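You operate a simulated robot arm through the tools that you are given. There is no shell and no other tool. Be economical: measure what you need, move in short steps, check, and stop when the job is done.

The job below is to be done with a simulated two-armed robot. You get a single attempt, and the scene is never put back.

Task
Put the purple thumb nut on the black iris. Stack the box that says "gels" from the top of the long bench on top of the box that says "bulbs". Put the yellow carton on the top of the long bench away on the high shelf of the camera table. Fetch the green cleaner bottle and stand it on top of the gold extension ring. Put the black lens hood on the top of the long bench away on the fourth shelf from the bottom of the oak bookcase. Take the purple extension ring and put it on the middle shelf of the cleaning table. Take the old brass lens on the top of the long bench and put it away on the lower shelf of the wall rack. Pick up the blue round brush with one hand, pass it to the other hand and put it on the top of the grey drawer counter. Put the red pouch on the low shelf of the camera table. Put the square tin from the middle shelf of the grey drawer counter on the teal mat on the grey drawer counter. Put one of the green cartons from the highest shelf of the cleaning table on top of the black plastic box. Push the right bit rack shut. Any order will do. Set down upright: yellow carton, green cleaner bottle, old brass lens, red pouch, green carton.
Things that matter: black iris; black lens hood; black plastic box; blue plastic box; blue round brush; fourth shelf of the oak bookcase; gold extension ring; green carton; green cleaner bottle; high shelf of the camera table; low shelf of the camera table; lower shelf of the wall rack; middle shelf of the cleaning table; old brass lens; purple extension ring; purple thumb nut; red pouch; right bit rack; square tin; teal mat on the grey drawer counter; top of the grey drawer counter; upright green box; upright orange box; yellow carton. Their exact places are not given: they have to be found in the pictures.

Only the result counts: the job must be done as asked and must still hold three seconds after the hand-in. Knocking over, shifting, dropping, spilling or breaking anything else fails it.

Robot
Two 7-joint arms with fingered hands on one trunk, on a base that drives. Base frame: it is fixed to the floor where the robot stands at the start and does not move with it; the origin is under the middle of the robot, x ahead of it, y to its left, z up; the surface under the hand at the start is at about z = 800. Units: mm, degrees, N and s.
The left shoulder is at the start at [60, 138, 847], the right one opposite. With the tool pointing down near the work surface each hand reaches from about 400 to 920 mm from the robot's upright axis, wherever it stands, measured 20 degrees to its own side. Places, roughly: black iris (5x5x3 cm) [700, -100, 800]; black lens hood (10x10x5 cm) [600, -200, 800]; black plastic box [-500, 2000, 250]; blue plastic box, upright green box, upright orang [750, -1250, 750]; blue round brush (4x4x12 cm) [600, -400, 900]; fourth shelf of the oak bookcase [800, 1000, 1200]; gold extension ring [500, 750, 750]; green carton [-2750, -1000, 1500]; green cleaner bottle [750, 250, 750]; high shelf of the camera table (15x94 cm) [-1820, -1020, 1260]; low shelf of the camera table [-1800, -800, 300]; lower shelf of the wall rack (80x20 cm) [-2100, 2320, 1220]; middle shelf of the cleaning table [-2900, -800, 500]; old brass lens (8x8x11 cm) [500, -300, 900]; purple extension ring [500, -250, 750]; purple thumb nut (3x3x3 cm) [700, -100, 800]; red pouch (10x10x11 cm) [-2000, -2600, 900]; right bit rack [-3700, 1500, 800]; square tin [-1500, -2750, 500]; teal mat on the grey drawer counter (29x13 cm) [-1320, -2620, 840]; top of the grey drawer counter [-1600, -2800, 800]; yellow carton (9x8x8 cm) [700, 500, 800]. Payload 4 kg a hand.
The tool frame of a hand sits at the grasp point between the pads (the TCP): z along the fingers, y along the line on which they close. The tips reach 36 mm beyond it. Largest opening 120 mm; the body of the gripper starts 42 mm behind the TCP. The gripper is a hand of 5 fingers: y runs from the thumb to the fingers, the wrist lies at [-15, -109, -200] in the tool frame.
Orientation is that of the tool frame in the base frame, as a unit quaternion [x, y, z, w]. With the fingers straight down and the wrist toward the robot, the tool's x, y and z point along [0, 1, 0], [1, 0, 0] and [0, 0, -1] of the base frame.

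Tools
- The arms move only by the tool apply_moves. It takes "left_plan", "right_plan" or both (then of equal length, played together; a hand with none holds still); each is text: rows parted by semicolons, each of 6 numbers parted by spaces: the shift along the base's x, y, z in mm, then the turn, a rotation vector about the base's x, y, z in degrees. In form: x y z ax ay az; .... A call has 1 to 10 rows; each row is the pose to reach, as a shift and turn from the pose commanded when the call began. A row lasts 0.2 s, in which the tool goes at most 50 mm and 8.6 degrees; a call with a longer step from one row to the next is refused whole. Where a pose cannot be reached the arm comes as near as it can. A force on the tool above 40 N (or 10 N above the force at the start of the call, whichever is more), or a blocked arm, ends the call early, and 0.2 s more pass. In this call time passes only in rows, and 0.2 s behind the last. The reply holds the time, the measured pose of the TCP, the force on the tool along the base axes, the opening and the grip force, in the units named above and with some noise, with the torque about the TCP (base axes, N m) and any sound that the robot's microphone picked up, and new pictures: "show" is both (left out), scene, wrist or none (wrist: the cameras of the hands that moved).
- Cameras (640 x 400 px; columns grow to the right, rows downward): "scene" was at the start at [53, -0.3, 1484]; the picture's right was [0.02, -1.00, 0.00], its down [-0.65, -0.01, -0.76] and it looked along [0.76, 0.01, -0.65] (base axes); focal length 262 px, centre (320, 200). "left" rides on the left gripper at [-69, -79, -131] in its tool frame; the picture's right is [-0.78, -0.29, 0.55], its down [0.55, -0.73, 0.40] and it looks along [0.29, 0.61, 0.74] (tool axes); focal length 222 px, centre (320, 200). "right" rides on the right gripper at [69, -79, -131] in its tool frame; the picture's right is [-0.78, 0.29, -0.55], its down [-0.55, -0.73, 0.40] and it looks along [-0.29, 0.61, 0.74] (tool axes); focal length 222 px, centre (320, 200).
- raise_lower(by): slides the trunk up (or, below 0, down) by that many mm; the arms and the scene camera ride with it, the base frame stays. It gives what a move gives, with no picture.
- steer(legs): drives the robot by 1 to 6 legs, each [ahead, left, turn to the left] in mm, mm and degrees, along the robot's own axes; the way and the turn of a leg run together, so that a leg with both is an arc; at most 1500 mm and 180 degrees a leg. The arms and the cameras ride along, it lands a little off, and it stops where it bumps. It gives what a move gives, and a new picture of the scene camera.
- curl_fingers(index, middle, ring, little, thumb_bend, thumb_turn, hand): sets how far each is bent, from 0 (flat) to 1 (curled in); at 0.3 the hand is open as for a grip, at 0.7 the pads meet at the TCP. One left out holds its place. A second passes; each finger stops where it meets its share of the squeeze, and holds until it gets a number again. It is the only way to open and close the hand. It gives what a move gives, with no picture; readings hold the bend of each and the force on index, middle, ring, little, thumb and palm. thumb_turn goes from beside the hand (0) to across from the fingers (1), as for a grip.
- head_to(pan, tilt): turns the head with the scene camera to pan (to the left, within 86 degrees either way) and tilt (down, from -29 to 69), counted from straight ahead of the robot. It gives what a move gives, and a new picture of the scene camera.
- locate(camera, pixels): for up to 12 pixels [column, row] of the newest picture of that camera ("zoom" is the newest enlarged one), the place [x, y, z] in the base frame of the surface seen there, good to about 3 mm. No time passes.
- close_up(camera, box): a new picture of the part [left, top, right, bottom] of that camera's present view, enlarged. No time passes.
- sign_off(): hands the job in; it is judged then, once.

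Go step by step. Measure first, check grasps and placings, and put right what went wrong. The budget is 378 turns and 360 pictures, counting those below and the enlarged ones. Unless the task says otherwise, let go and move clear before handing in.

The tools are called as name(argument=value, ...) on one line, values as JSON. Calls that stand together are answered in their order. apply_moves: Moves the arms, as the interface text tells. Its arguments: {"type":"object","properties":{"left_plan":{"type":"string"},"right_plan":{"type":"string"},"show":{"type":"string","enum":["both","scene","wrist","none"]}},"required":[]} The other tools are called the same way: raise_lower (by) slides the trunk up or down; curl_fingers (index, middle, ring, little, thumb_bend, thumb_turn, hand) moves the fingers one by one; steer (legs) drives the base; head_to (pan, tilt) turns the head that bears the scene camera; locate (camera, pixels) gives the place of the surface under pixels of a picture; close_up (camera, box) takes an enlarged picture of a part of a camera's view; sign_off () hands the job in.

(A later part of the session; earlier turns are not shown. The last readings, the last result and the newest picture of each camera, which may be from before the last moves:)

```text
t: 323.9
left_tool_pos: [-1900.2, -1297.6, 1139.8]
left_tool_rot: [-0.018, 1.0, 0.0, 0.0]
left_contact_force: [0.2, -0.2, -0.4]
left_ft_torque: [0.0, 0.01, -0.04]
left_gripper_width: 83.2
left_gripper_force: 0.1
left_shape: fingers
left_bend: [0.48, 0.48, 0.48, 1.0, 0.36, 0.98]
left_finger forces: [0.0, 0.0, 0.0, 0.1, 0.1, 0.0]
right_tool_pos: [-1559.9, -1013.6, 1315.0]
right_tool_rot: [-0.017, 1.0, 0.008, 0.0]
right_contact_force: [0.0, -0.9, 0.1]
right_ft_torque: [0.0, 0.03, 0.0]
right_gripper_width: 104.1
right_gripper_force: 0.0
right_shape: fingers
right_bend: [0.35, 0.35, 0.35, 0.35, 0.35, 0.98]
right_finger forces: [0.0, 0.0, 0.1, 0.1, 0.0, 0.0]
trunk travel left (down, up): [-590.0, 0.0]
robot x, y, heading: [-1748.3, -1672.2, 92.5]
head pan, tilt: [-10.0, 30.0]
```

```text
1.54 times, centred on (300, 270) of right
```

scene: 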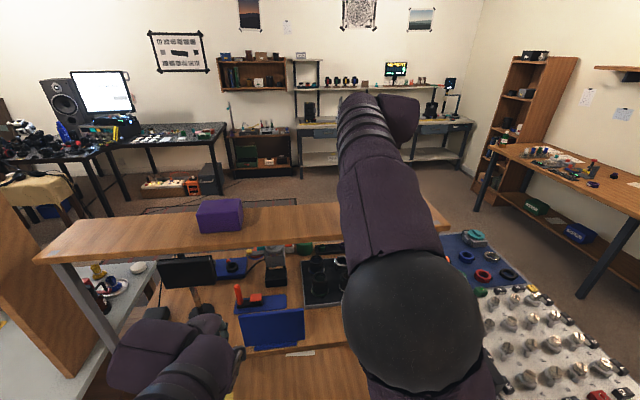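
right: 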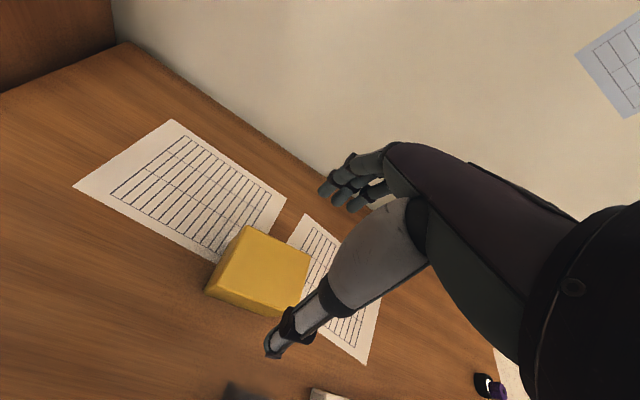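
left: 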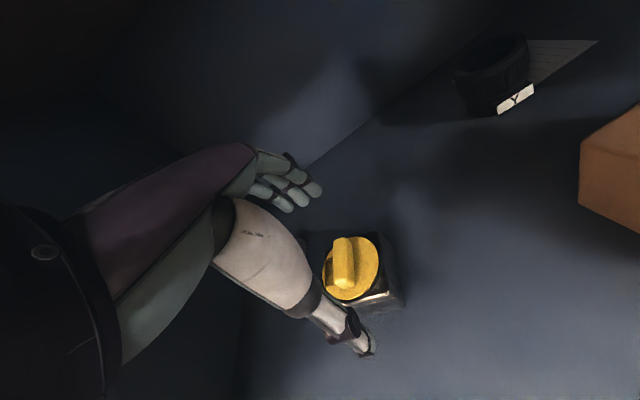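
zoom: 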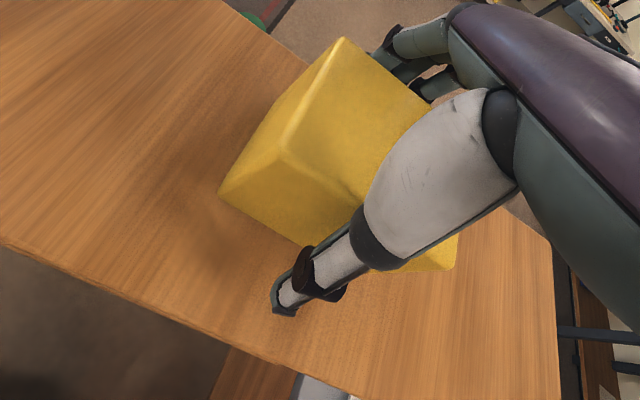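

Carton stands on the high shelf. Lift off, turn around toward the counter for the red pouch.

apply_moves(right_plan="0 0 40 0 0 0; 0 0 85 0 0 0; 0 0 130 0 0 0; 0 -45 140 0 0 0; 0 -90 140 0 0 0; 0 -135 140 0 0 0; 0 -180 120 0 0 0; 0 -225 100 0 0 0", show="none")

steer(legs=[[0, 0, 177.5], [0, -120, 0], [180, 0, 0]])

curl_fingers(hand="right", index=0.28, middle=0.28, ring=0.28, little=0.28, thumb_bend=0.28, thumb_turn=1)

```text
t: 325.7
left_tool_pos: [-1901.3, -1297.9, 1140.6]
left_tool_rot: [-0.018, 1.0, 0.001, 0.001]
left_contact_force: [-0.1, 0.3, -0.4]
left_ft_torque: [0.04, 0.01, 0.03]
left_gripper_width: 83.4
left_gripper_force: 0.1
left_shape: fingers
left_bend: [0.48, 0.48, 0.48, 1.0, 0.36, 0.98]
left_finger forces: [0.0, 0.0, 0.0, 0.0, 0.0, 0.0]
right_tool_pos: [-1557.5, -1241.3, 1418.2]
right_tool_rot: [-0.016, 1.0, 0.01, 0.0]
right_contact_force: [-0.7, 0.4, 1.0]
right_ft_torque: [0.01, -0.02, -0.04]
right_gripper_width: 104.5
right_gripper_force: 0.1
right_shape: fingers
right_bend: [0.35, 0.35, 0.35, 0.35, 0.35, 0.98]
right_finger forces: [0.0, 0.0, 0.1, 0.0, 0.1, 0.1]
trunk travel left (down, up): [-590.0, 0.0]
robot x, y, heading: [-1748.9, -1667.0, 92.4]
head pan, tilt: [-10.0, 30.0]
```

```text
t: 335.2
left_tool_pos: [-1779.7, -2240.8, 1139.2]
left_tool_rot: [0.999, -0.04, -0.001, 0.0]
left_contact_force: [0.0, -0.7, -0.5]
left_ft_torque: [0.04, 0.0, -0.03]
left_gripper_width: 83.3
left_gripper_force: 0.0
left_shape: fingers
left_bend: [0.48, 0.48, 0.48, 1.0, 0.36, 0.98]
left_finger forces: [0.0, 0.0, 0.0, 0.1, 0.0, 0.1]
right_tool_pos: [-2126.8, -2257.8, 1416.3]
right_tool_rot: [0.999, -0.04, 0.0, 0.009]
right_contact_force: [0.2, -0.6, 0.2]
right_ft_torque: [0.01, -0.01, 0.0]
right_gripper_width: 104.6
right_gripper_force: 0.0
right_shape: fingers
right_bend: [0.35, 0.35, 0.35, 0.35, 0.35, 0.98]
right_finger forces: [0.0, 0.0, 0.1, 0.0, 0.0, 0.1]
trunk travel left (down, up): [-590.0, 0.0]
robot x, y, heading: [-1890.4, -1846.5, -94.0]
head pan, tilt: [-10.0, 30.0]
```

scene: 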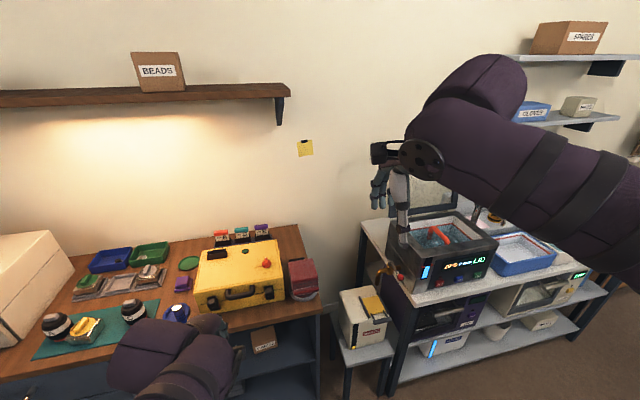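

```text
t: 336.2
left_tool_pos: [-1781.0, -2237.6, 1138.7]
left_tool_rot: [0.999, -0.039, 0.0, 0.0]
left_contact_force: [0.1, -0.9, -0.6]
left_ft_torque: [0.0, -0.03, 0.0]
left_gripper_width: 83.5
left_gripper_force: 0.1
left_shape: fingers
left_bend: [0.48, 0.48, 0.48, 1.0, 0.36, 0.98]
left_finger forces: [0.1, 0.0, 0.1, 0.0, 0.1, 0.0]
right_tool_pos: [-2127.1, -2255.5, 1417.3]
right_tool_rot: [0.999, -0.041, -0.001, 0.01]
right_contact_force: [-0.7, 0.3, -0.3]
right_ft_torque: [0.01, 0.0, 0.02]
right_gripper_width: 124.3
right_gripper_force: 0.0
right_shape: fingers
right_bend: [0.28, 0.28, 0.28, 0.28, 0.28, 0.97]
right_finger forces: [0.0, 0.0, 0.1, 0.0, 0.0, 0.0]
trunk travel left (down, up): [-590.0, 0.0]
robot x, y, heading: [-1887.2, -1845.3, -94.1]
head pan, tilt: [-10.0, 30.0]
```

close_up(camera="scene", box=[270, 245, 340, 315])

locate(camera="zoom", pixels=[[255, 110], [385, 100], [265, 175], [390, 180], [320, 140], [270, 240], [385, 240], [330, 215], [330, 260], [400, 150], [245, 150], [330, 300]])

```text
5.71 times, centred on (305, 280) of scene
```

zoom: 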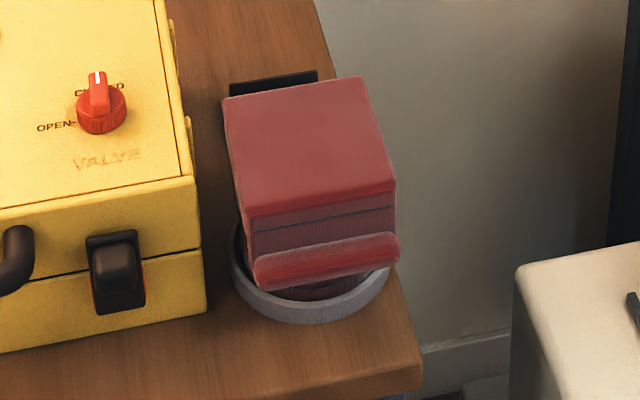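

```text
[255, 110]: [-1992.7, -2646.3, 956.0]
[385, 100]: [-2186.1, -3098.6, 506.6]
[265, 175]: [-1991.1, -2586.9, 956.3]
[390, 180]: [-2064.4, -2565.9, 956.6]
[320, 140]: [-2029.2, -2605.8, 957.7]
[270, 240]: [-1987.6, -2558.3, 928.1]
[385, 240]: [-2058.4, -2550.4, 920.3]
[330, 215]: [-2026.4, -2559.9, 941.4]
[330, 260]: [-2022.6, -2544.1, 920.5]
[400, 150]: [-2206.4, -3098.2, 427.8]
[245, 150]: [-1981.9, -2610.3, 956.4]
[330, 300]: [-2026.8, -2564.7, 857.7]
```

locate(camera="zoom", pixels=[[185, 170], [195, 250], [200, 305], [180, 60], [215, 250], [228, 200], [275, 90], [230, 105], [360, 90]])

```text
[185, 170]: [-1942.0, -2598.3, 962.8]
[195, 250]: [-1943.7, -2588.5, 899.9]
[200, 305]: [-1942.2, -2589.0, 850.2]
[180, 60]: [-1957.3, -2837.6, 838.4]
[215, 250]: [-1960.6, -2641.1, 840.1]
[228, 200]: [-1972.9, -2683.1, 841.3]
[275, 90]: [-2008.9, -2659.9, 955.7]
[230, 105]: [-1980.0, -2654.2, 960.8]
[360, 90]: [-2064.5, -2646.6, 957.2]
```

Pouch: x -1980…-2066, y -2562…-2658, top 957; the case side is x -1942. The left hand, yawed so only its thumb enters the gap, suits best. Shift the base right.

steer(legs=[[-20, -165, 4]])

curl_fingers(hand="left", index=0.29, middle=0.29, ring=0.29, little=0.29, thumb_bend=0.3, thumb_turn=1)

apply_moves(left_plan="0 -20 5 0 0 -8.5; 0 -40 10 0 0 -17; 0 -60 15 0 0 -25.5; 0 -80 20 0 0 -34; 0 -100 25 0 0 -42.5; 0 -125 25 0 0 -51; 0 -150 25 0 0 -59.5; 0 -175 25 0 0 -68; 0 -200 25 0 0 -76.5; 0 -225 25 0 0 -85", show="none")

```text
t: 337.6
left_tool_pos: [-1920.2, -2205.2, 1140.2]
left_tool_rot: [1.0, -0.004, 0.001, 0.0]
left_contact_force: [-0.1, -0.1, -0.5]
left_ft_torque: [0.04, -0.02, 0.01]
left_gripper_width: 83.4
left_gripper_force: 0.1
left_shape: fingers
left_bend: [0.48, 0.48, 0.48, 1.0, 0.36, 0.98]
left_finger forces: [0.0, 0.0, 0.0, 0.1, 0.1, 0.0]
right_tool_pos: [-2263.7, -2245.7, 1416.8]
right_tool_rot: [1.0, -0.005, 0.001, 0.01]
right_contact_force: [-0.2, 0.3, -0.5]
right_ft_torque: [-0.01, -0.04, 0.0]
right_gripper_width: 124.2
right_gripper_force: 0.1
right_shape: fingers
right_bend: [0.28, 0.28, 0.28, 0.28, 0.28, 0.97]
right_finger forces: [0.0, 0.0, 0.0, 0.0, 0.0, 0.1]
trunk travel left (down, up): [-590.0, 0.0]
robot x, y, heading: [-2051.6, -1817.4, -90.0]
head pan, tilt: [-10.0, 30.0]
```

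scene: 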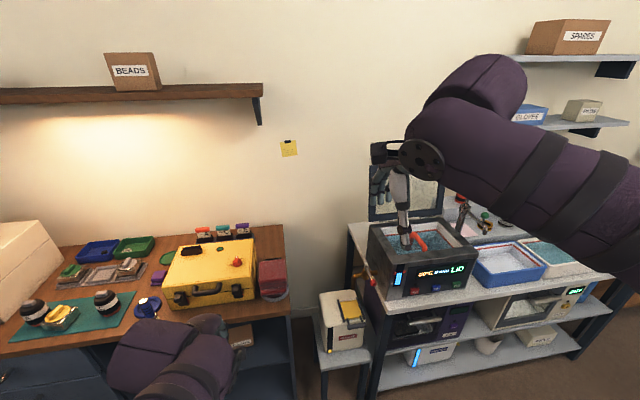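

```text
t: 338.6
left_tool_pos: [-1917.5, -2204.0, 1139.2]
left_tool_rot: [1.0, -0.005, 0.0, 0.001]
left_contact_force: [0.3, -0.6, 0.0]
left_ft_torque: [0.01, 0.0, 0.02]
left_gripper_width: 122.5
left_gripper_force: 0.0
left_shape: fingers
left_bend: [0.28, 0.28, 0.28, 0.28, 0.3, 0.97]
left_finger forces: [0.0, 0.0, 0.0, 0.0, 0.0, 0.0]
right_tool_pos: [-2263.1, -2246.6, 1416.5]
right_tool_rot: [1.0, -0.006, 0.0, 0.01]
right_contact_force: [-0.6, -0.2, 0.1]
right_ft_torque: [0.03, 0.0, 0.01]
right_gripper_width: 124.2
right_gripper_force: 0.0
right_shape: fingers
right_bend: [0.28, 0.28, 0.28, 0.28, 0.28, 0.97]
right_finger forces: [0.0, 0.0, 0.0, 0.1, 0.0, 0.0]
trunk travel left (down, up): [-590.0, 0.0]
robot x, y, heading: [-2051.5, -1822.7, -90.1]
head pan, tilt: [-10.0, 30.0]
```

```text
t: 340.9
left_tool_pos: [-1917.2, -2430.1, 1164.4]
left_tool_rot: [0.733, -0.68, 0.0, -0.001]
left_contact_force: [0.8, 0.6, 0.2]
left_ft_torque: [0.0, 0.0, -0.01]
left_gripper_width: 122.4
left_gripper_force: 0.0
left_shape: fingers
left_bend: [0.28, 0.28, 0.28, 0.28, 0.3, 0.97]
left_finger forces: [0.0, 0.0, 0.0, 0.1, 0.1, 0.0]
right_tool_pos: [-2261.2, -2247.8, 1417.5]
right_tool_rot: [1.0, -0.005, 0.0, 0.009]
right_contact_force: [0.2, -1.1, -0.2]
right_ft_torque: [0.04, 0.02, 0.01]
right_gripper_width: 124.6
right_gripper_force: 0.0
right_shape: fingers
right_bend: [0.28, 0.28, 0.28, 0.28, 0.28, 0.97]
right_finger forces: [0.1, 0.0, 0.1, 0.0, 0.1, 0.0]
trunk travel left (down, up): [-590.0, 0.0]
robot x, y, heading: [-2052.3, -1819.8, -90.1]
head pan, tilt: [-10.0, 30.0]
```

apply_moves(left_plan="-22 -36 -10 0 0 -2; -44 -72 -25 0 0 -4; -66 -108 -45 0 0 -5; -88 -144 -70 0 0 -5; -110 -180 -100 0 0 -5", show="wrist")

locate(camera="left", pixels=[[365, 345], [315, 190], [330, 260], [380, 250], [350, 280]])

```text
refused: row 5 steps farther than a row can; nothing moved
```

```text
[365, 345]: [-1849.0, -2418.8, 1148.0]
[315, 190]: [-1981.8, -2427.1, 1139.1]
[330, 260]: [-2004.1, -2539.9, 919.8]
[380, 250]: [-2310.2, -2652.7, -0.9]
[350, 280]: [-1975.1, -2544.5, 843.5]
```

apply_moves(left_plan="-20 -33 -10 0 0 -2; -40 -66 -20 0 0 -4; -60 -99 -35 0 0 -5; -80 -132 -55 0 0 -5; -96 -158 -78 0 0 -5; -110 -180 -104 0 0 -5", show="wrist")

locate(camera="left", pixels=[[365, 345], [315, 190], [340, 260], [380, 250], [350, 290], [390, 300], [330, 230], [300, 250]])

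```text
t: 342.2
left_tool_pos: [-2022.2, -2572.2, 1073.9]
left_tool_rot: [-0.703, 0.712, 0.001, 0.004]
left_contact_force: [0.0, -0.2, -0.3]
left_ft_torque: [0.06, 0.01, 0.01]
left_gripper_width: 123.1
left_gripper_force: 0.0
left_shape: fingers
left_bend: [0.28, 0.28, 0.28, 0.28, 0.3, 0.97]
left_finger forces: [0.1, 0.0, 0.0, 0.0, 0.0, 0.0]
left hand out of reach, approached as far as the arm can: row 5, 6
right_tool_pos: [-2262.9, -2247.6, 1417.8]
right_tool_rot: [1.0, -0.004, 0.0, 0.009]
right_contact_force: [-1.0, -0.6, -0.9]
right_ft_torque: [0.01, 0.01, -0.01]
right_gripper_width: 124.4
right_gripper_force: 0.1
right_shape: fingers
right_bend: [0.28, 0.28, 0.28, 0.28, 0.28, 0.97]
right_finger forces: [0.0, 0.1, 0.0, 0.0, 0.1, 0.0]
trunk travel left (down, up): [-590.0, 0.0]
robot x, y, heading: [-2051.7, -1822.0, -90.3]
head pan, tilt: [-10.0, 30.0]
```

left: 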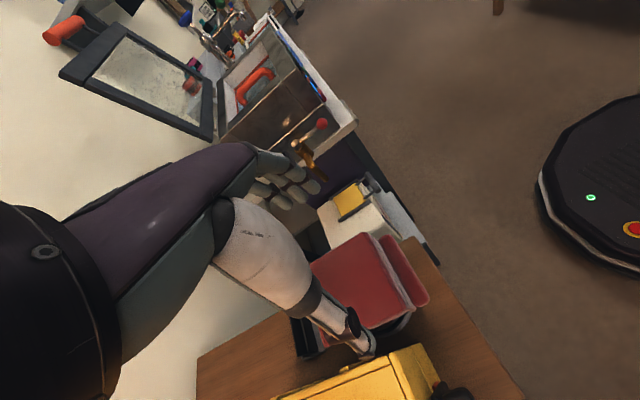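

```text
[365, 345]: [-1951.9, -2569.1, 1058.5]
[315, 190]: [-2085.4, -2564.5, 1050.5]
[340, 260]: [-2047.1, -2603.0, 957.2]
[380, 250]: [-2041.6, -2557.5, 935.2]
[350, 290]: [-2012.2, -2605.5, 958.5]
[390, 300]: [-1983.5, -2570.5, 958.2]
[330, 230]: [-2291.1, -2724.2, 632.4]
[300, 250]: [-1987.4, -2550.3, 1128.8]
```

Need 45 mm more reach and 6 mm right: drive, then lower the trunk partway and check.

steer(legs=[[42, -7, 0]])

raise_lower(by=-75)

close_up(camera="left", box=[220, 140, 480, 400])

locate(camera="zoom", pixels=[[345, 340], [255, 90], [340, 200], [290, 230], [320, 280], [400, 170], [330, 130], [380, 310], [360, 395]])

```text
t: 343.1
left_tool_pos: [-2027.7, -2616.4, 1073.5]
left_tool_rot: [-0.703, 0.711, 0.001, 0.003]
left_contact_force: [1.0, -0.2, -0.5]
left_ft_torque: [0.05, -0.02, 0.01]
left_gripper_width: 122.9
left_gripper_force: 0.0
left_shape: fingers
left_bend: [0.28, 0.28, 0.28, 0.28, 0.3, 0.97]
left_finger forces: [0.1, 0.1, 0.1, 0.0, 0.1, 0.1]
right_tool_pos: [-2269.9, -2291.2, 1417.0]
right_tool_rot: [1.0, -0.005, 0.0, 0.008]
right_contact_force: [0.4, -0.1, 0.3]
right_ft_torque: [0.06, -0.01, -0.01]
right_gripper_width: 124.6
right_gripper_force: 0.1
right_shape: fingers
right_bend: [0.28, 0.28, 0.28, 0.28, 0.28, 0.97]
right_finger forces: [0.1, 0.1, 0.1, 0.1, 0.0, 0.0]
trunk travel left (down, up): [-590.0, 0.0]
robot x, y, heading: [-2061.6, -1859.2, -90.2]
head pan, tilt: [-10.0, 30.0]
```

scene: 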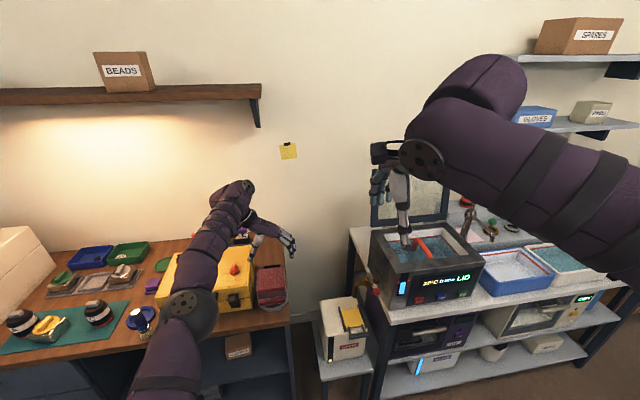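

```text
t: 344.3
left_tool_pos: [-2027.6, -2614.2, 999.6]
left_tool_rot: [-0.703, 0.711, 0.001, 0.003]
left_contact_force: [0.7, 1.0, 0.4]
left_ft_torque: [0.04, 0.03, -0.02]
left_gripper_width: 123.0
left_gripper_force: 0.1
left_shape: fingers
left_bend: [0.28, 0.28, 0.28, 0.28, 0.3, 0.97]
left_finger forces: [0.1, 0.0, 0.0, 0.1, 0.0, 0.0]
right_tool_pos: [-2269.1, -2288.1, 1342.5]
right_tool_rot: [1.0, -0.005, 0.0, 0.009]
right_contact_force: [0.6, 0.2, 0.2]
right_ft_torque: [0.0, 0.02, 0.02]
right_gripper_width: 124.5
right_gripper_force: 0.1
right_shape: fingers
right_bend: [0.28, 0.28, 0.28, 0.28, 0.28, 0.97]
right_finger forces: [0.0, 0.1, 0.1, 0.0, 0.1, 0.0]
trunk travel left (down, up): [-515.0, 75.0]
robot x, y, heading: [-2061.4, -1858.6, -90.0]
head pan, tilt: [-10.0, 30.0]
```

```text
1.54 times, centred on (350, 270) of left
```

zoom: 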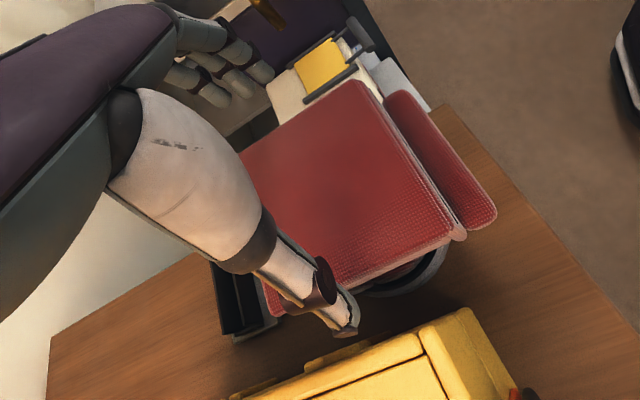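

```text
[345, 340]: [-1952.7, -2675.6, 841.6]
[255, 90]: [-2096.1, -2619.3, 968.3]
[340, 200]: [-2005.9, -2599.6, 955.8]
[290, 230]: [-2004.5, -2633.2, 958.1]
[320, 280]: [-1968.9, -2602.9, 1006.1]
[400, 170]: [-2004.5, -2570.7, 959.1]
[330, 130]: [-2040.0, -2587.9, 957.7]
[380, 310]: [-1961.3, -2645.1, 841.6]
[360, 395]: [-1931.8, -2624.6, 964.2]
```

Thumb is aligned with the gap. Lower 67 mm and close.

raise_lower(by=-66)

curl_fingers(hand="left", index=0.6, middle=0.6, ring=0.6, little=0.6, thumb_bend=0.55)

```text
t: 345.3
left_tool_pos: [-2026.5, -2614.0, 935.2]
left_tool_rot: [-0.703, 0.711, 0.001, 0.002]
left_contact_force: [4.8, -0.5, 7.9]
left_ft_torque: [0.05, -0.24, -0.03]
left_gripper_width: 127.1
left_gripper_force: 4.0
left_shape: fingers
left_bend: [0.28, 0.28, 0.28, 0.28, 0.29, 0.97]
left_finger forces: [0.0, 0.1, 0.0, 0.0, 8.3, 0.1]
right_tool_pos: [-2267.2, -2288.5, 1277.1]
right_tool_rot: [1.0, -0.005, 0.0, 0.009]
right_contact_force: [0.6, 0.3, -0.5]
right_ft_torque: [0.01, -0.01, 0.01]
right_gripper_width: 124.5
right_gripper_force: 0.0
right_shape: fingers
right_bend: [0.28, 0.28, 0.28, 0.28, 0.28, 0.97]
right_finger forces: [0.0, 0.0, 0.1, 0.0, 0.0, 0.1]
trunk travel left (down, up): [-449.0, 141.0]
robot x, y, heading: [-2060.4, -1861.7, -90.0]
head pan, tilt: [-10.0, 30.0]
```

```text
t: 346.3
left_tool_pos: [-2028.2, -2614.2, 934.6]
left_tool_rot: [-0.702, 0.712, 0.001, 0.002]
left_contact_force: [-3.0, 1.4, 3.6]
left_ft_torque: [0.08, 0.45, -0.05]
left_gripper_width: 59.9
left_gripper_force: 27.8
left_shape: fingers
left_bend: [0.53, 0.6, 0.6, 0.56, 0.53, 0.99]
left_finger forces: [18.1, 0.0, 0.0, 11.3, 25.8, 0.0]
right_tool_pos: [-2270.1, -2287.3, 1277.3]
right_tool_rot: [1.0, -0.004, 0.0, 0.009]
right_contact_force: [0.6, 0.1, 0.1]
right_ft_torque: [0.03, 0.0, -0.01]
right_gripper_width: 124.3
right_gripper_force: 0.0
right_shape: fingers
right_bend: [0.28, 0.28, 0.28, 0.28, 0.28, 0.97]
right_finger forces: [0.1, 0.0, 0.0, 0.0, 0.1, 0.0]
trunk travel left (down, up): [-449.0, 141.0]
robot x, y, heading: [-2061.3, -1860.3, -90.1]
head pan, tilt: [-10.0, 30.0]
```

close_up(camera="left", box=[220, 140, 480, 400])

```text
1.54 times, centred on (350, 270) of left
```

zoom: 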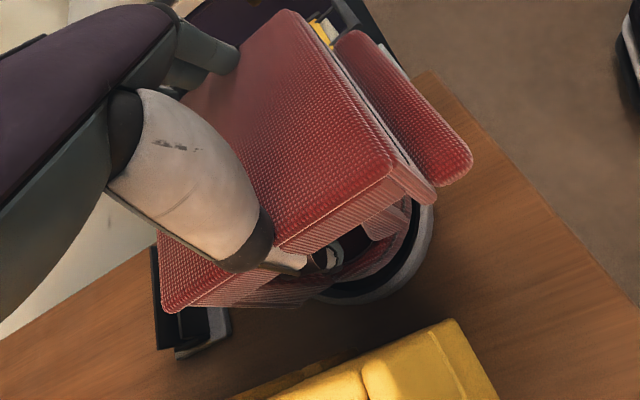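

The fingers hold the narrower body under the lid – secure. Lift with the trunk.

raise_lower(by=100)

close_up(camera="left", box=[160, 100, 560, 400])

```text
t: 347.6
left_tool_pos: [-2027.6, -2615.6, 1033.1]
left_tool_rot: [-0.703, 0.711, 0.001, 0.003]
left_contact_force: [0.0, -0.6, -0.9]
left_ft_torque: [0.01, 0.0, 0.01]
left_gripper_width: 59.3
left_gripper_force: 26.0
left_shape: fingers
left_bend: [0.54, 0.6, 0.6, 0.57, 0.53, 0.99]
left_finger forces: [14.1, 0.0, 0.0, 10.3, 26.4, 0.1]
right_tool_pos: [-2269.4, -2288.2, 1376.2]
right_tool_rot: [1.0, -0.006, 0.0, 0.008]
right_contact_force: [-0.4, -0.7, 0.6]
right_ft_torque: [0.0, 0.04, 0.01]
right_gripper_width: 124.4
right_gripper_force: 0.0
right_shape: fingers
right_bend: [0.28, 0.28, 0.28, 0.28, 0.28, 0.97]
right_finger forces: [0.1, 0.0, 0.1, 0.0, 0.0, 0.1]
trunk travel left (down, up): [-549.0, 41.0]
robot x, y, heading: [-2057.5, -1862.0, -90.3]
head pan, tilt: [-10.0, 30.0]
```

```text
1.33 times, centred on (360, 250) of left
```

zoom: 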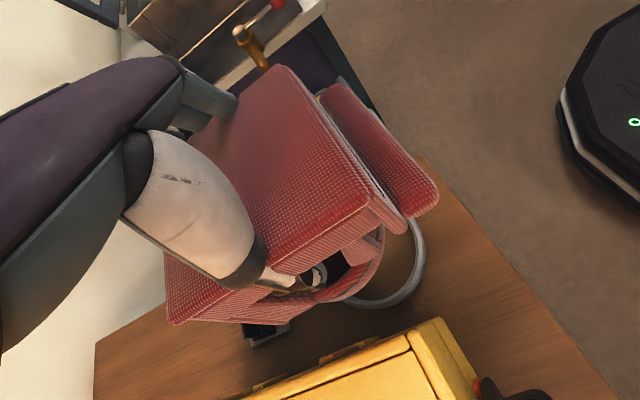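

Pouch held. Retract the arm, then turn around to the camera table's low shelf.

apply_moves(left_plan="12 40 0 0 0 5; 24 80 0 0 0 10; 36 120 0 0 0 15; 48 160 0 0 0 20; 60 200 0 0 0 25; 72 240 0 0 0 30; 84 280 0 0 0 35; 96 310 0 0 0 40", right_plan="0 0 -20 0 0 0; 0 0 -40 0 0 0; 0 0 -60 0 0 0; 0 0 -80 0 0 0; 0 0 -100 0 0 0; 0 0 -120 0 0 0; 0 0 -120 0 0 0; 0 0 -120 0 0 0", show="none")

steer(legs=[[0, 0, 180]])

head_to(pan=0, tilt=42)

```text
t: 349.4
left_tool_pos: [-2021.8, -2604.6, 1014.9]
left_tool_rot: [-0.703, 0.711, 0.017, 0.029]
left_contact_force: [1.0, 0.1, -0.5]
left_ft_torque: [-0.01, -0.03, 0.0]
left_gripper_width: 59.5
left_gripper_force: 25.4
left_shape: fingers
left_bend: [0.54, 0.6, 0.6, 0.57, 0.53, 0.99]
left_finger forces: [14.3, 0.0, 0.0, 10.4, 26.6, 0.0]
left hand out of reach, approached as far as the arm can: row 1, 2, 3, 4, 5, 6, 7, 8
right_tool_pos: [-2269.2, -2287.4, 1254.7]
right_tool_rot: [1.0, -0.004, -0.001, 0.009]
right_contact_force: [0.1, 0.1, 0.3]
right_ft_torque: [0.01, 0.0, -0.01]
right_gripper_width: 124.6
right_gripper_force: 0.0
right_shape: fingers
right_bend: [0.28, 0.28, 0.28, 0.28, 0.28, 0.97]
right_finger forces: [0.0, 0.0, 0.0, 0.1, 0.0, 0.1]
trunk travel left (down, up): [-549.0, 41.0]
robot x, y, heading: [-2059.6, -1862.0, -90.2]
head pan, tilt: [-10.0, 30.0]
```

```text
t: 350.9
left_tool_pos: [-1962.2, -2595.2, 1022.7]
left_tool_rot: [0.731, -0.682, -0.026, -0.015]
left_contact_force: [-12.0, -0.5, 9.5]
left_ft_torque: [-0.45, 0.5, -0.53]
left_gripper_width: 47.7
left_gripper_force: 15.6
left_shape: fingers
left_bend: [0.59, 0.6, 0.6, 0.52, 0.52, 0.99]
left_finger forces: [3.2, 0.1, 0.0, 19.0, 8.6, 0.0]
right_tool_pos: [-2224.8, -2308.0, 1254.6]
right_tool_rot: [0.999, 0.049, 0.001, 0.009]
right_contact_force: [-0.6, -0.4, -0.7]
right_ft_torque: [0.01, -0.04, 0.0]
right_gripper_width: 124.3
right_gripper_force: 0.0
right_shape: fingers
right_bend: [0.28, 0.28, 0.28, 0.28, 0.28, 0.97]
right_finger forces: [0.0, 0.0, 0.0, 0.0, 0.1, 0.0]
trunk travel left (down, up): [-549.0, 41.0]
robot x, y, heading: [-2062.3, -1865.5, -83.7]
head pan, tilt: [-10.0, 30.0]
stopped in leg 1: the force on the tool passed its limit at 45 N (the readings are from after the stop); the commanded pose is now the measured one
```

scene: 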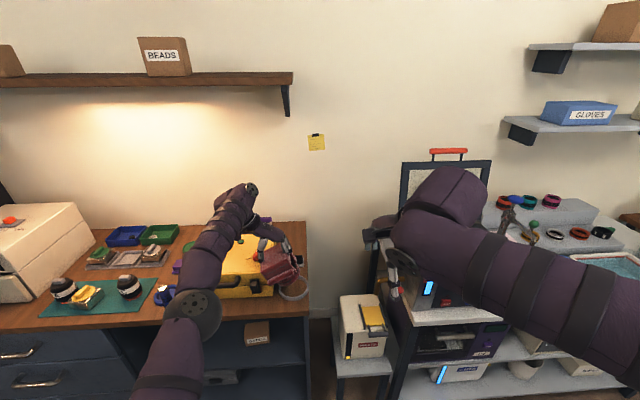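

```text
t: 351.7
left_tool_pos: [-1959.9, -2594.7, 1022.0]
left_tool_rot: [0.733, -0.68, -0.025, -0.017]
left_contact_force: [-16.8, -0.5, 12.2]
left_ft_torque: [-0.63, 0.78, -0.82]
left_gripper_width: 47.1
left_gripper_force: 15.8
left_shape: fingers
left_bend: [0.59, 0.6, 0.6, 0.52, 0.52, 1.0]
left_finger forces: [3.6, 0.0, 0.1, 23.5, 6.8, 0.1]
right_tool_pos: [-2224.8, -2306.4, 1256.4]
right_tool_rot: [0.999, 0.049, 0.001, 0.01]
right_contact_force: [-0.2, 0.0, -0.4]
right_ft_torque: [0.03, -0.01, -0.02]
right_gripper_width: 124.7
right_gripper_force: 0.1
right_shape: fingers
right_bend: [0.28, 0.28, 0.28, 0.28, 0.28, 0.97]
right_finger forces: [0.0, 0.0, 0.0, 0.0, 0.0, 0.1]
trunk travel left (down, up): [-549.0, 41.0]
robot x, y, heading: [-2061.7, -1865.7, -83.7]
head pan, tilt: [0.0, 42.0]
```

scene: 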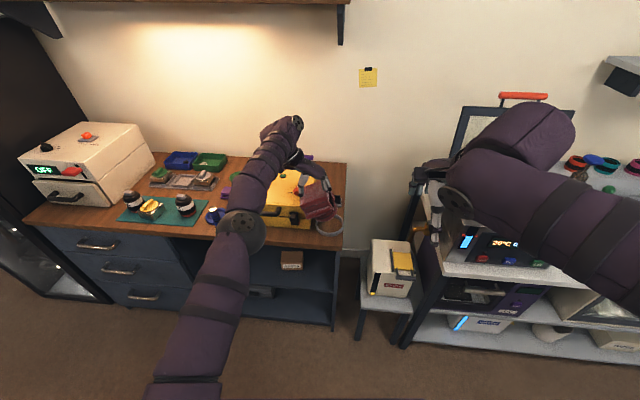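

The retract had failed and the turn pressed the pouch against the case. Turn back at once.

steer(legs=[[0, 0, -6.3]])

close_up(camera="left", box=[160, 100, 560, 400])

```text
t: 352.6
left_tool_pos: [-2039.0, -2602.6, 1021.3]
left_tool_rot: [-0.695, 0.718, 0.023, 0.02]
left_contact_force: [0.3, -0.6, -1.3]
left_ft_torque: [0.03, -0.04, 0.04]
left_gripper_width: 49.8
left_gripper_force: 13.0
left_shape: fingers
left_bend: [0.59, 0.6, 0.6, 0.54, 0.51, 0.98]
left_finger forces: [1.4, 0.1, 0.1, 10.5, 13.3, 0.0]
right_tool_pos: [-2272.1, -2285.9, 1255.3]
right_tool_rot: [1.0, -0.007, 0.0, 0.008]
right_contact_force: [0.3, -0.6, 0.0]
right_ft_torque: [-0.02, 0.01, 0.02]
right_gripper_width: 124.6
right_gripper_force: 0.0
right_shape: fingers
right_bend: [0.28, 0.28, 0.28, 0.28, 0.28, 0.97]
right_finger forces: [0.0, 0.1, 0.1, 0.0, 0.1, 0.0]
trunk travel left (down, up): [-549.0, 41.0]
robot x, y, heading: [-2059.5, -1863.8, -90.4]
head pan, tilt: [0.0, 42.0]
```

scene: 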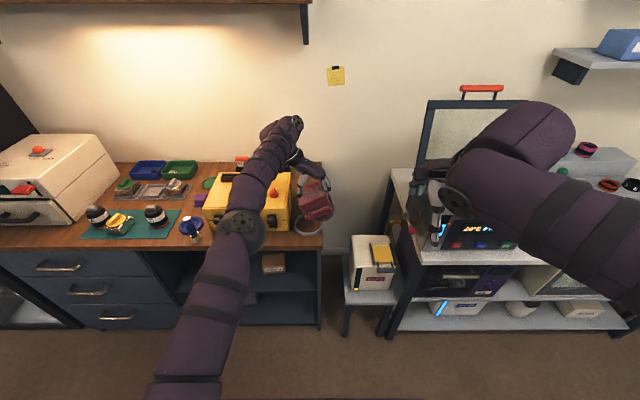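

```text
1.33 times, centred on (360, 250) of left
```

zoom: 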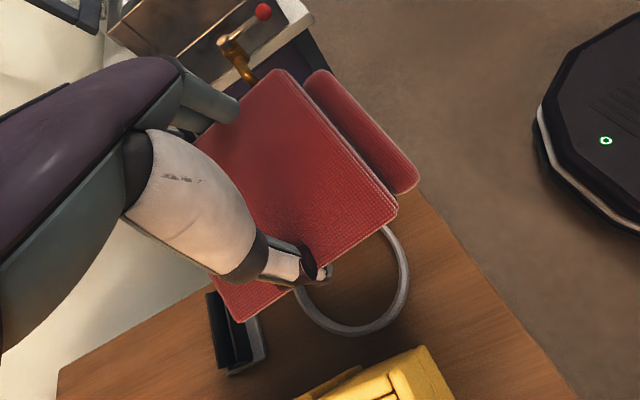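

locate(camera="scene", pixels=[[291, 190], [290, 225], [283, 232], [210, 222], [240, 175]])

locate(camera="zoom", pixels=[[390, 360], [430, 350], [330, 390], [300, 150], [370, 210], [240, 290], [350, 100], [400, 180]])

```text
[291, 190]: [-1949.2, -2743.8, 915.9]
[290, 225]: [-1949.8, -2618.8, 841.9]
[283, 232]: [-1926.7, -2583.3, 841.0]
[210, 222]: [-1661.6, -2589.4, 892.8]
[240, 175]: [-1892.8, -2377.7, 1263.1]
```

```text
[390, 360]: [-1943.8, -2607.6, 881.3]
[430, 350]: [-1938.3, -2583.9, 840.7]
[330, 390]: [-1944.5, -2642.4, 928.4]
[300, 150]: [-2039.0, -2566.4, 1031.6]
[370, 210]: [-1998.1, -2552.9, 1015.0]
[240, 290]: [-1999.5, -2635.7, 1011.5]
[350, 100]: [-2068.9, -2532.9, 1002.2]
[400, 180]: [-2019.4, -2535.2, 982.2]
```

The case has not moved; the pouch tilted ~20° in the grip. Tighten the grip and test a plain retract.

curl_fingers(hand="left", index=0.7, middle=0.7, ring=0.7, little=0.66, thumb_bend=0.6)

apply_moves(left_plan="0 20 10 0 0 0; 0 45 20 0 0 0; 0 70 30 0 0 0", show="none")

```text
t: 353.6
left_tool_pos: [-2037.9, -2602.2, 1019.9]
left_tool_rot: [-0.695, 0.719, 0.022, 0.019]
left_contact_force: [-0.6, 0.0, -1.3]
left_ft_torque: [-0.01, -0.01, 0.01]
left_gripper_width: 43.3
left_gripper_force: 20.4
left_shape: fingers
left_bend: [0.65, 0.7, 0.7, 0.53, 0.52, 0.98]
left_finger forces: [10.1, 0.0, 0.1, 10.1, 21.2, 0.1]
right_tool_pos: [-2271.3, -2286.8, 1255.9]
right_tool_rot: [1.0, -0.007, 0.0, 0.008]
right_contact_force: [0.4, 0.6, 0.8]
right_ft_torque: [0.0, -0.01, -0.01]
right_gripper_width: 124.5
right_gripper_force: 0.0
right_shape: fingers
right_bend: [0.28, 0.28, 0.28, 0.28, 0.28, 0.97]
right_finger forces: [0.0, 0.1, 0.0, 0.0, 0.0, 0.0]
trunk travel left (down, up): [-549.0, 41.0]
robot x, y, heading: [-2061.1, -1862.7, -90.4]
head pan, tilt: [0.0, 42.0]
```

```text
t: 354.4
left_tool_pos: [-2035.6, -2533.2, 1051.5]
left_tool_rot: [-0.696, 0.718, 0.023, 0.02]
left_contact_force: [-0.1, 0.3, -0.9]
left_ft_torque: [-0.04, -0.01, 0.02]
left_gripper_width: 42.7
left_gripper_force: 20.6
left_shape: fingers
left_bend: [0.65, 0.7, 0.7, 0.53, 0.52, 0.98]
left_finger forces: [9.8, 0.0, 0.0, 10.1, 21.0, 0.0]
right_tool_pos: [-2271.4, -2287.6, 1255.8]
right_tool_rot: [1.0, -0.007, 0.0, 0.01]
right_contact_force: [-0.3, -0.2, 0.1]
right_ft_torque: [-0.02, 0.0, 0.02]
right_gripper_width: 124.4
right_gripper_force: 0.0
right_shape: fingers
right_bend: [0.28, 0.28, 0.28, 0.28, 0.28, 0.97]
right_finger forces: [0.0, 0.0, 0.0, 0.0, 0.0, 0.1]
trunk travel left (down, up): [-549.0, 41.0]
robot x, y, heading: [-2059.6, -1865.0, -90.0]
head pan, tilt: [0.0, 42.0]
```

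Plain retract works. Continue, then rotate the yaw back.

apply_moves(left_plan="10 40 0 0 0 0; 25 80 0 0 0 0; 40 120 0 0 0 0; 60 150 0 0 0 0; 80 170 0 0 0 8; 95 180 0 0 0 16; 105 190 0 0 0 24; 115 195 0 0 0 32; 120 200 0 0 0 40; 120 200 0 0 0 48", show="wrist")

```text
t: 356.6
left_tool_pos: [-1918.4, -2331.0, 1050.7]
left_tool_rot: [0.927, -0.373, -0.027, -0.009]
left_contact_force: [0.7, 0.7, -1.3]
left_ft_torque: [0.04, -0.01, -0.01]
left_gripper_width: 42.3
left_gripper_force: 20.1
left_shape: fingers
left_bend: [0.65, 0.7, 0.7, 0.53, 0.52, 0.98]
left_finger forces: [9.8, 0.0, 0.0, 10.1, 20.6, 0.0]
right_tool_pos: [-2271.7, -2286.2, 1256.1]
right_tool_rot: [1.0, -0.006, 0.0, 0.008]
right_contact_force: [-0.2, 0.1, 0.7]
right_ft_torque: [0.01, 0.0, 0.0]
right_gripper_width: 124.6
right_gripper_force: 0.0
right_shape: fingers
right_bend: [0.28, 0.28, 0.28, 0.28, 0.28, 0.97]
right_finger forces: [0.0, 0.1, 0.0, 0.0, 0.1, 0.0]
trunk travel left (down, up): [-549.0, 41.0]
robot x, y, heading: [-2061.5, -1865.1, -90.3]
head pan, tilt: [0.0, 42.0]
```

left: 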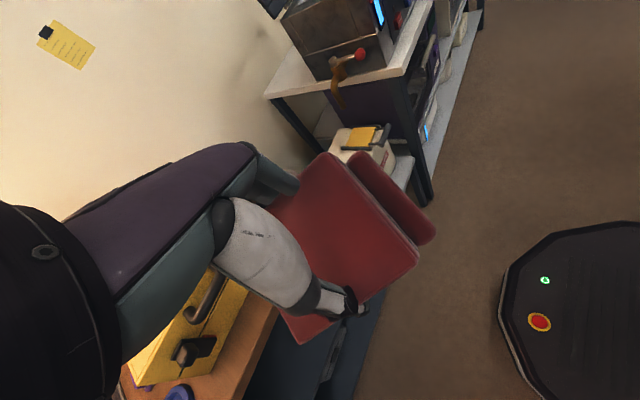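

locate(camera="left", pixels=[[330, 170], [345, 230], [400, 250], [325, 300], [300, 325], [370, 220], [410, 190], [305, 210]])

steer(legs=[[-100, 0, 0]])

```text
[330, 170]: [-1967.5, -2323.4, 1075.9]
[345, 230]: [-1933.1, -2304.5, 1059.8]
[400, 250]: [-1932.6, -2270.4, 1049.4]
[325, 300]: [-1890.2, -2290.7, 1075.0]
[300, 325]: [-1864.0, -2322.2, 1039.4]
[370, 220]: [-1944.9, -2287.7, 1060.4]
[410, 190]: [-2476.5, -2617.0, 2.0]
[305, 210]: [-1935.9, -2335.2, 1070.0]
```

```text
t: 357.8
left_tool_pos: [-1917.7, -2229.3, 1053.4]
left_tool_rot: [0.927, -0.374, -0.029, -0.008]
left_contact_force: [0.4, -0.1, -0.3]
left_ft_torque: [0.0, -0.05, -0.03]
left_gripper_width: 42.5
left_gripper_force: 20.3
left_shape: fingers
left_bend: [0.65, 0.7, 0.7, 0.53, 0.52, 0.98]
left_finger forces: [9.7, 0.0, 0.0, 10.0, 20.5, 0.1]
right_tool_pos: [-2271.2, -2186.0, 1256.1]
right_tool_rot: [1.0, -0.007, 0.0, 0.009]
right_contact_force: [0.4, 0.5, -0.4]
right_ft_torque: [-0.06, 0.0, 0.01]
right_gripper_width: 124.5
right_gripper_force: 0.1
right_shape: fingers
right_bend: [0.28, 0.28, 0.28, 0.28, 0.28, 0.97]
right_finger forces: [0.0, 0.0, 0.1, 0.0, 0.1, 0.0]
trunk travel left (down, up): [-549.0, 41.0]
robot x, y, heading: [-2062.8, -1757.4, -90.1]
head pan, tilt: [0.0, 42.0]
```

scene: 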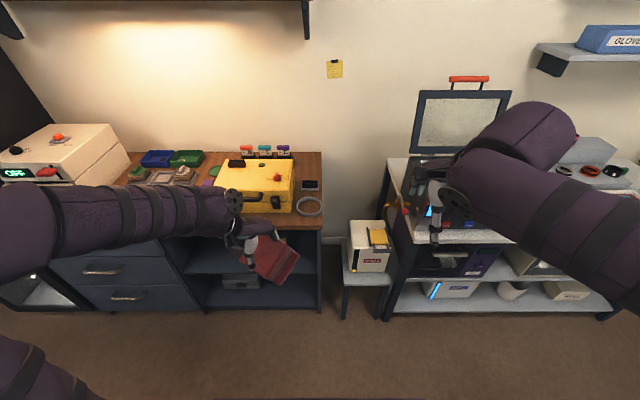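

Plane fit: the pouch leans 24° toward (+x,+y). Correct it with a hand rotation first.

apply_moves(left_plan="0 0 0 5.8 -5.5 0; 0 0 0 11.6 -11.1 0; 0 0 0 17.3 -16.6 0", show="wrist")

locate(camera="left", pixels=[[330, 170], [345, 230], [400, 250], [370, 220], [305, 210], [300, 325], [420, 270], [380, 280]])

```text
t: 358.6
left_tool_pos: [-1917.6, -2231.9, 1050.4]
left_tool_rot: [0.909, -0.36, 0.049, -0.202]
left_contact_force: [0.1, 0.3, -1.6]
left_ft_torque: [-0.02, -0.03, -0.01]
left_gripper_width: 42.3
left_gripper_force: 20.1
left_shape: fingers
left_bend: [0.65, 0.7, 0.7, 0.53, 0.52, 0.98]
left_finger forces: [9.9, 0.0, 0.0, 10.1, 20.4, 0.1]
right_tool_pos: [-2272.4, -2187.1, 1254.7]
right_tool_rot: [1.0, -0.007, 0.0, 0.009]
right_contact_force: [0.3, 0.1, 0.2]
right_ft_torque: [0.0, 0.0, -0.01]
right_gripper_width: 124.4
right_gripper_force: 0.1
right_shape: fingers
right_bend: [0.28, 0.28, 0.28, 0.28, 0.28, 0.97]
right_finger forces: [0.0, 0.0, 0.0, 0.0, 0.0, 0.0]
trunk travel left (down, up): [-549.0, 41.0]
robot x, y, heading: [-2053.9, -1763.0, -90.5]
head pan, tilt: [0.0, 42.0]
```

left: 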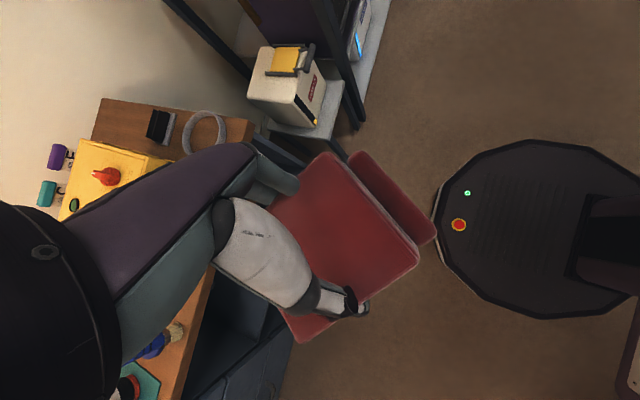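

```text
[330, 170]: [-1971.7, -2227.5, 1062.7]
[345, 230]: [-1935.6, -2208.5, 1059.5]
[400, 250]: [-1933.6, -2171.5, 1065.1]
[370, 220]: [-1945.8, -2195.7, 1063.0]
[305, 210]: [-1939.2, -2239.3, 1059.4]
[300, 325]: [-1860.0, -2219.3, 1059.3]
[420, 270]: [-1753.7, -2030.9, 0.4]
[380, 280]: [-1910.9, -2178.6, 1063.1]
```

Top is level now (≈1061); pouch bottom ≈ TCP-91. Turn around with safe clearance.

steer(legs=[[85, 0, 0], [0, 0, 180]])

```text
t: 366.8
left_tool_pos: [-2157.6, -1364.2, 1051.7]
left_tool_rot: [0.403, 0.891, -0.199, -0.059]
left_contact_force: [-0.3, 0.5, -0.2]
left_ft_torque: [0.01, 0.0, 0.01]
left_gripper_width: 42.5
left_gripper_force: 22.2
left_shape: fingers
left_bend: [0.65, 0.7, 0.7, 0.54, 0.52, 0.98]
left_finger forces: [12.1, 0.0, 0.0, 11.2, 20.3, 0.1]
right_tool_pos: [-1810.0, -1442.2, 1255.7]
right_tool_rot: [0.055, 0.998, 0.008, 0.001]
right_contact_force: [0.3, 0.0, -0.3]
right_ft_torque: [0.01, 0.02, -0.01]
right_gripper_width: 124.6
right_gripper_force: 0.0
right_shape: fingers
right_bend: [0.28, 0.28, 0.28, 0.28, 0.28, 0.97]
right_finger forces: [0.0, 0.0, 0.0, 0.1, 0.0, 0.0]
trunk travel left (down, up): [-549.0, 41.0]
robot x, y, heading: [-2062.0, -1845.5, 84.0]
head pan, tilt: [0.0, 42.0]
```

scene: 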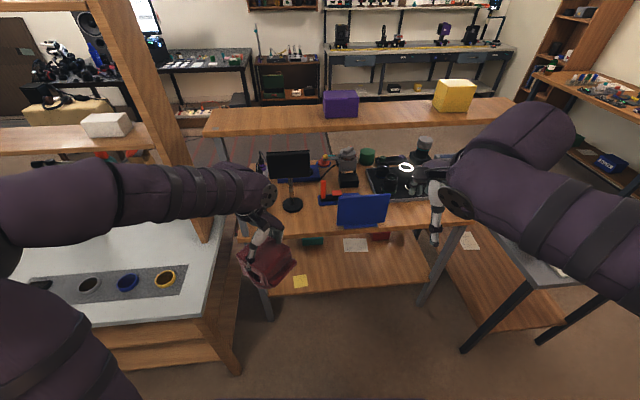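

locate(camera="scene", pixels=[[300, 281], [350, 285], [400, 280], [350, 265], [360, 245], [420, 262], [330, 232], [440, 222], [290, 292], [420, 290], [380, 236], [315, 240]])

```text
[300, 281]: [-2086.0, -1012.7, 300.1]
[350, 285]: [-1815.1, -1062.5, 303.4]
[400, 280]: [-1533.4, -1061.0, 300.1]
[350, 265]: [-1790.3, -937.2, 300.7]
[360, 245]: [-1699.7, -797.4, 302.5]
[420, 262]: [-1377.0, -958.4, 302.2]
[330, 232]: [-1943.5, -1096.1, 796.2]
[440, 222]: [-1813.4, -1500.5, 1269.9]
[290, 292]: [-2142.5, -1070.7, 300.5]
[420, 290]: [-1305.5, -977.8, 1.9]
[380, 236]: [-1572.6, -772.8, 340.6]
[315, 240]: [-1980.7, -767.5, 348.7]
```

Low shelf: z 300, south edge y≈-1085, free around (-1900,-1005). Shift right, away from the cleaning table.

steer(legs=[[0, 0, 6], [0, -300, 0]])

raise_lower(by=-549)

```text
t: 369.3
left_tool_pos: [-1909.1, -1376.1, 1051.5]
left_tool_rot: [0.358, 0.91, -0.202, -0.049]
left_contact_force: [0.2, 0.3, -1.5]
left_ft_torque: [-0.01, 0.02, -0.05]
left_gripper_width: 42.2
left_gripper_force: 22.2
left_shape: fingers
left_bend: [0.65, 0.7, 0.7, 0.54, 0.52, 0.98]
left_finger forces: [12.1, 0.0, 0.1, 11.3, 20.3, 0.0]
right_tool_pos: [-1553.7, -1418.0, 1254.7]
right_tool_rot: [0.005, 1.0, 0.008, -0.001]
right_contact_force: [-0.1, 0.1, 0.2]
right_ft_torque: [0.0, 0.02, -0.01]
right_gripper_width: 124.4
right_gripper_force: 0.1
right_shape: fingers
right_bend: [0.28, 0.28, 0.28, 0.28, 0.28, 0.97]
right_finger forces: [0.0, 0.1, 0.0, 0.0, 0.1, 0.0]
trunk travel left (down, up): [-549.0, 41.0]
robot x, y, heading: [-1766.6, -1844.7, 89.8]
head pan, tilt: [0.0, 42.0]
```

scene: 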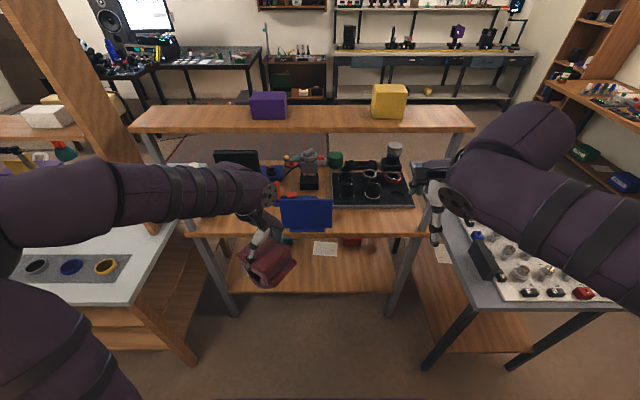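

```text
refused: -549 is not a number from -400 to 400
```

locate(camera="scene", pixels=[[20, 210], [100, 200], [180, 190], [150, 275], [120, 300], [190, 350], [40, 300], [235, 195]])

```text
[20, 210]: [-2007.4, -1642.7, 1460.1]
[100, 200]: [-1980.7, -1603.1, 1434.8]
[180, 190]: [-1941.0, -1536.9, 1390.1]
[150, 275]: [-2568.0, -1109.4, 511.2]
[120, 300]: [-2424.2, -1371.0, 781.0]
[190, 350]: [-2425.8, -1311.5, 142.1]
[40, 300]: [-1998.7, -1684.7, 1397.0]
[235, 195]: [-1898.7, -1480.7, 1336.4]
```

The forearm is well clear of the cleaning table. Lower the trunk in two steps.

raise_lower(by=-400)

raise_lower(by=-145)

```text
t: 373.2
left_tool_pos: [-1909.9, -1376.0, 650.9]
left_tool_rot: [0.357, 0.911, -0.202, -0.048]
left_contact_force: [0.4, -0.2, -0.8]
left_ft_torque: [0.01, 0.03, -0.02]
left_gripper_width: 42.0
left_gripper_force: 21.5
left_shape: fingers
left_bend: [0.65, 0.7, 0.7, 0.54, 0.52, 0.98]
left_finger forces: [12.1, 0.0, 0.0, 11.1, 20.2, 0.0]
right_tool_pos: [-1556.0, -1419.6, 855.1]
right_tool_rot: [0.005, 1.0, 0.009, 0.0]
right_contact_force: [0.2, 0.3, 0.0]
right_ft_torque: [0.01, -0.01, 0.02]
right_gripper_width: 124.3
right_gripper_force: 0.0
right_shape: fingers
right_bend: [0.28, 0.28, 0.28, 0.28, 0.28, 0.97]
right_finger forces: [0.0, 0.0, 0.0, 0.1, 0.0, 0.0]
trunk travel left (down, up): [-149.0, 441.0]
robot x, y, heading: [-1763.8, -1844.5, 89.9]
head pan, tilt: [0.0, 42.0]
```

```text
t: 374.9
left_tool_pos: [-1908.4, -1376.6, 506.8]
left_tool_rot: [0.358, 0.91, -0.202, -0.049]
left_contact_force: [0.0, -0.1, -1.0]
left_ft_torque: [0.01, 0.0, -0.03]
left_gripper_width: 42.3
left_gripper_force: 22.1
left_shape: fingers
left_bend: [0.65, 0.7, 0.7, 0.54, 0.52, 0.98]
left_finger forces: [12.1, 0.0, 0.1, 11.0, 20.1, 0.0]
right_tool_pos: [-1555.9, -1418.3, 710.0]
right_tool_rot: [0.004, 1.0, 0.009, 0.0]
right_contact_force: [0.1, -0.2, 0.2]
right_ft_torque: [0.04, 0.0, -0.02]
right_gripper_width: 124.2
right_gripper_force: 0.0
right_shape: fingers
right_bend: [0.28, 0.28, 0.28, 0.28, 0.28, 0.97]
right_finger forces: [0.2, 0.1, 0.0, 0.1, 0.0, 0.0]
trunk travel left (down, up): [-4.0, 586.0]
robot x, y, heading: [-1763.3, -1845.3, 90.0]
head pan, tilt: [0.0, 42.0]
```

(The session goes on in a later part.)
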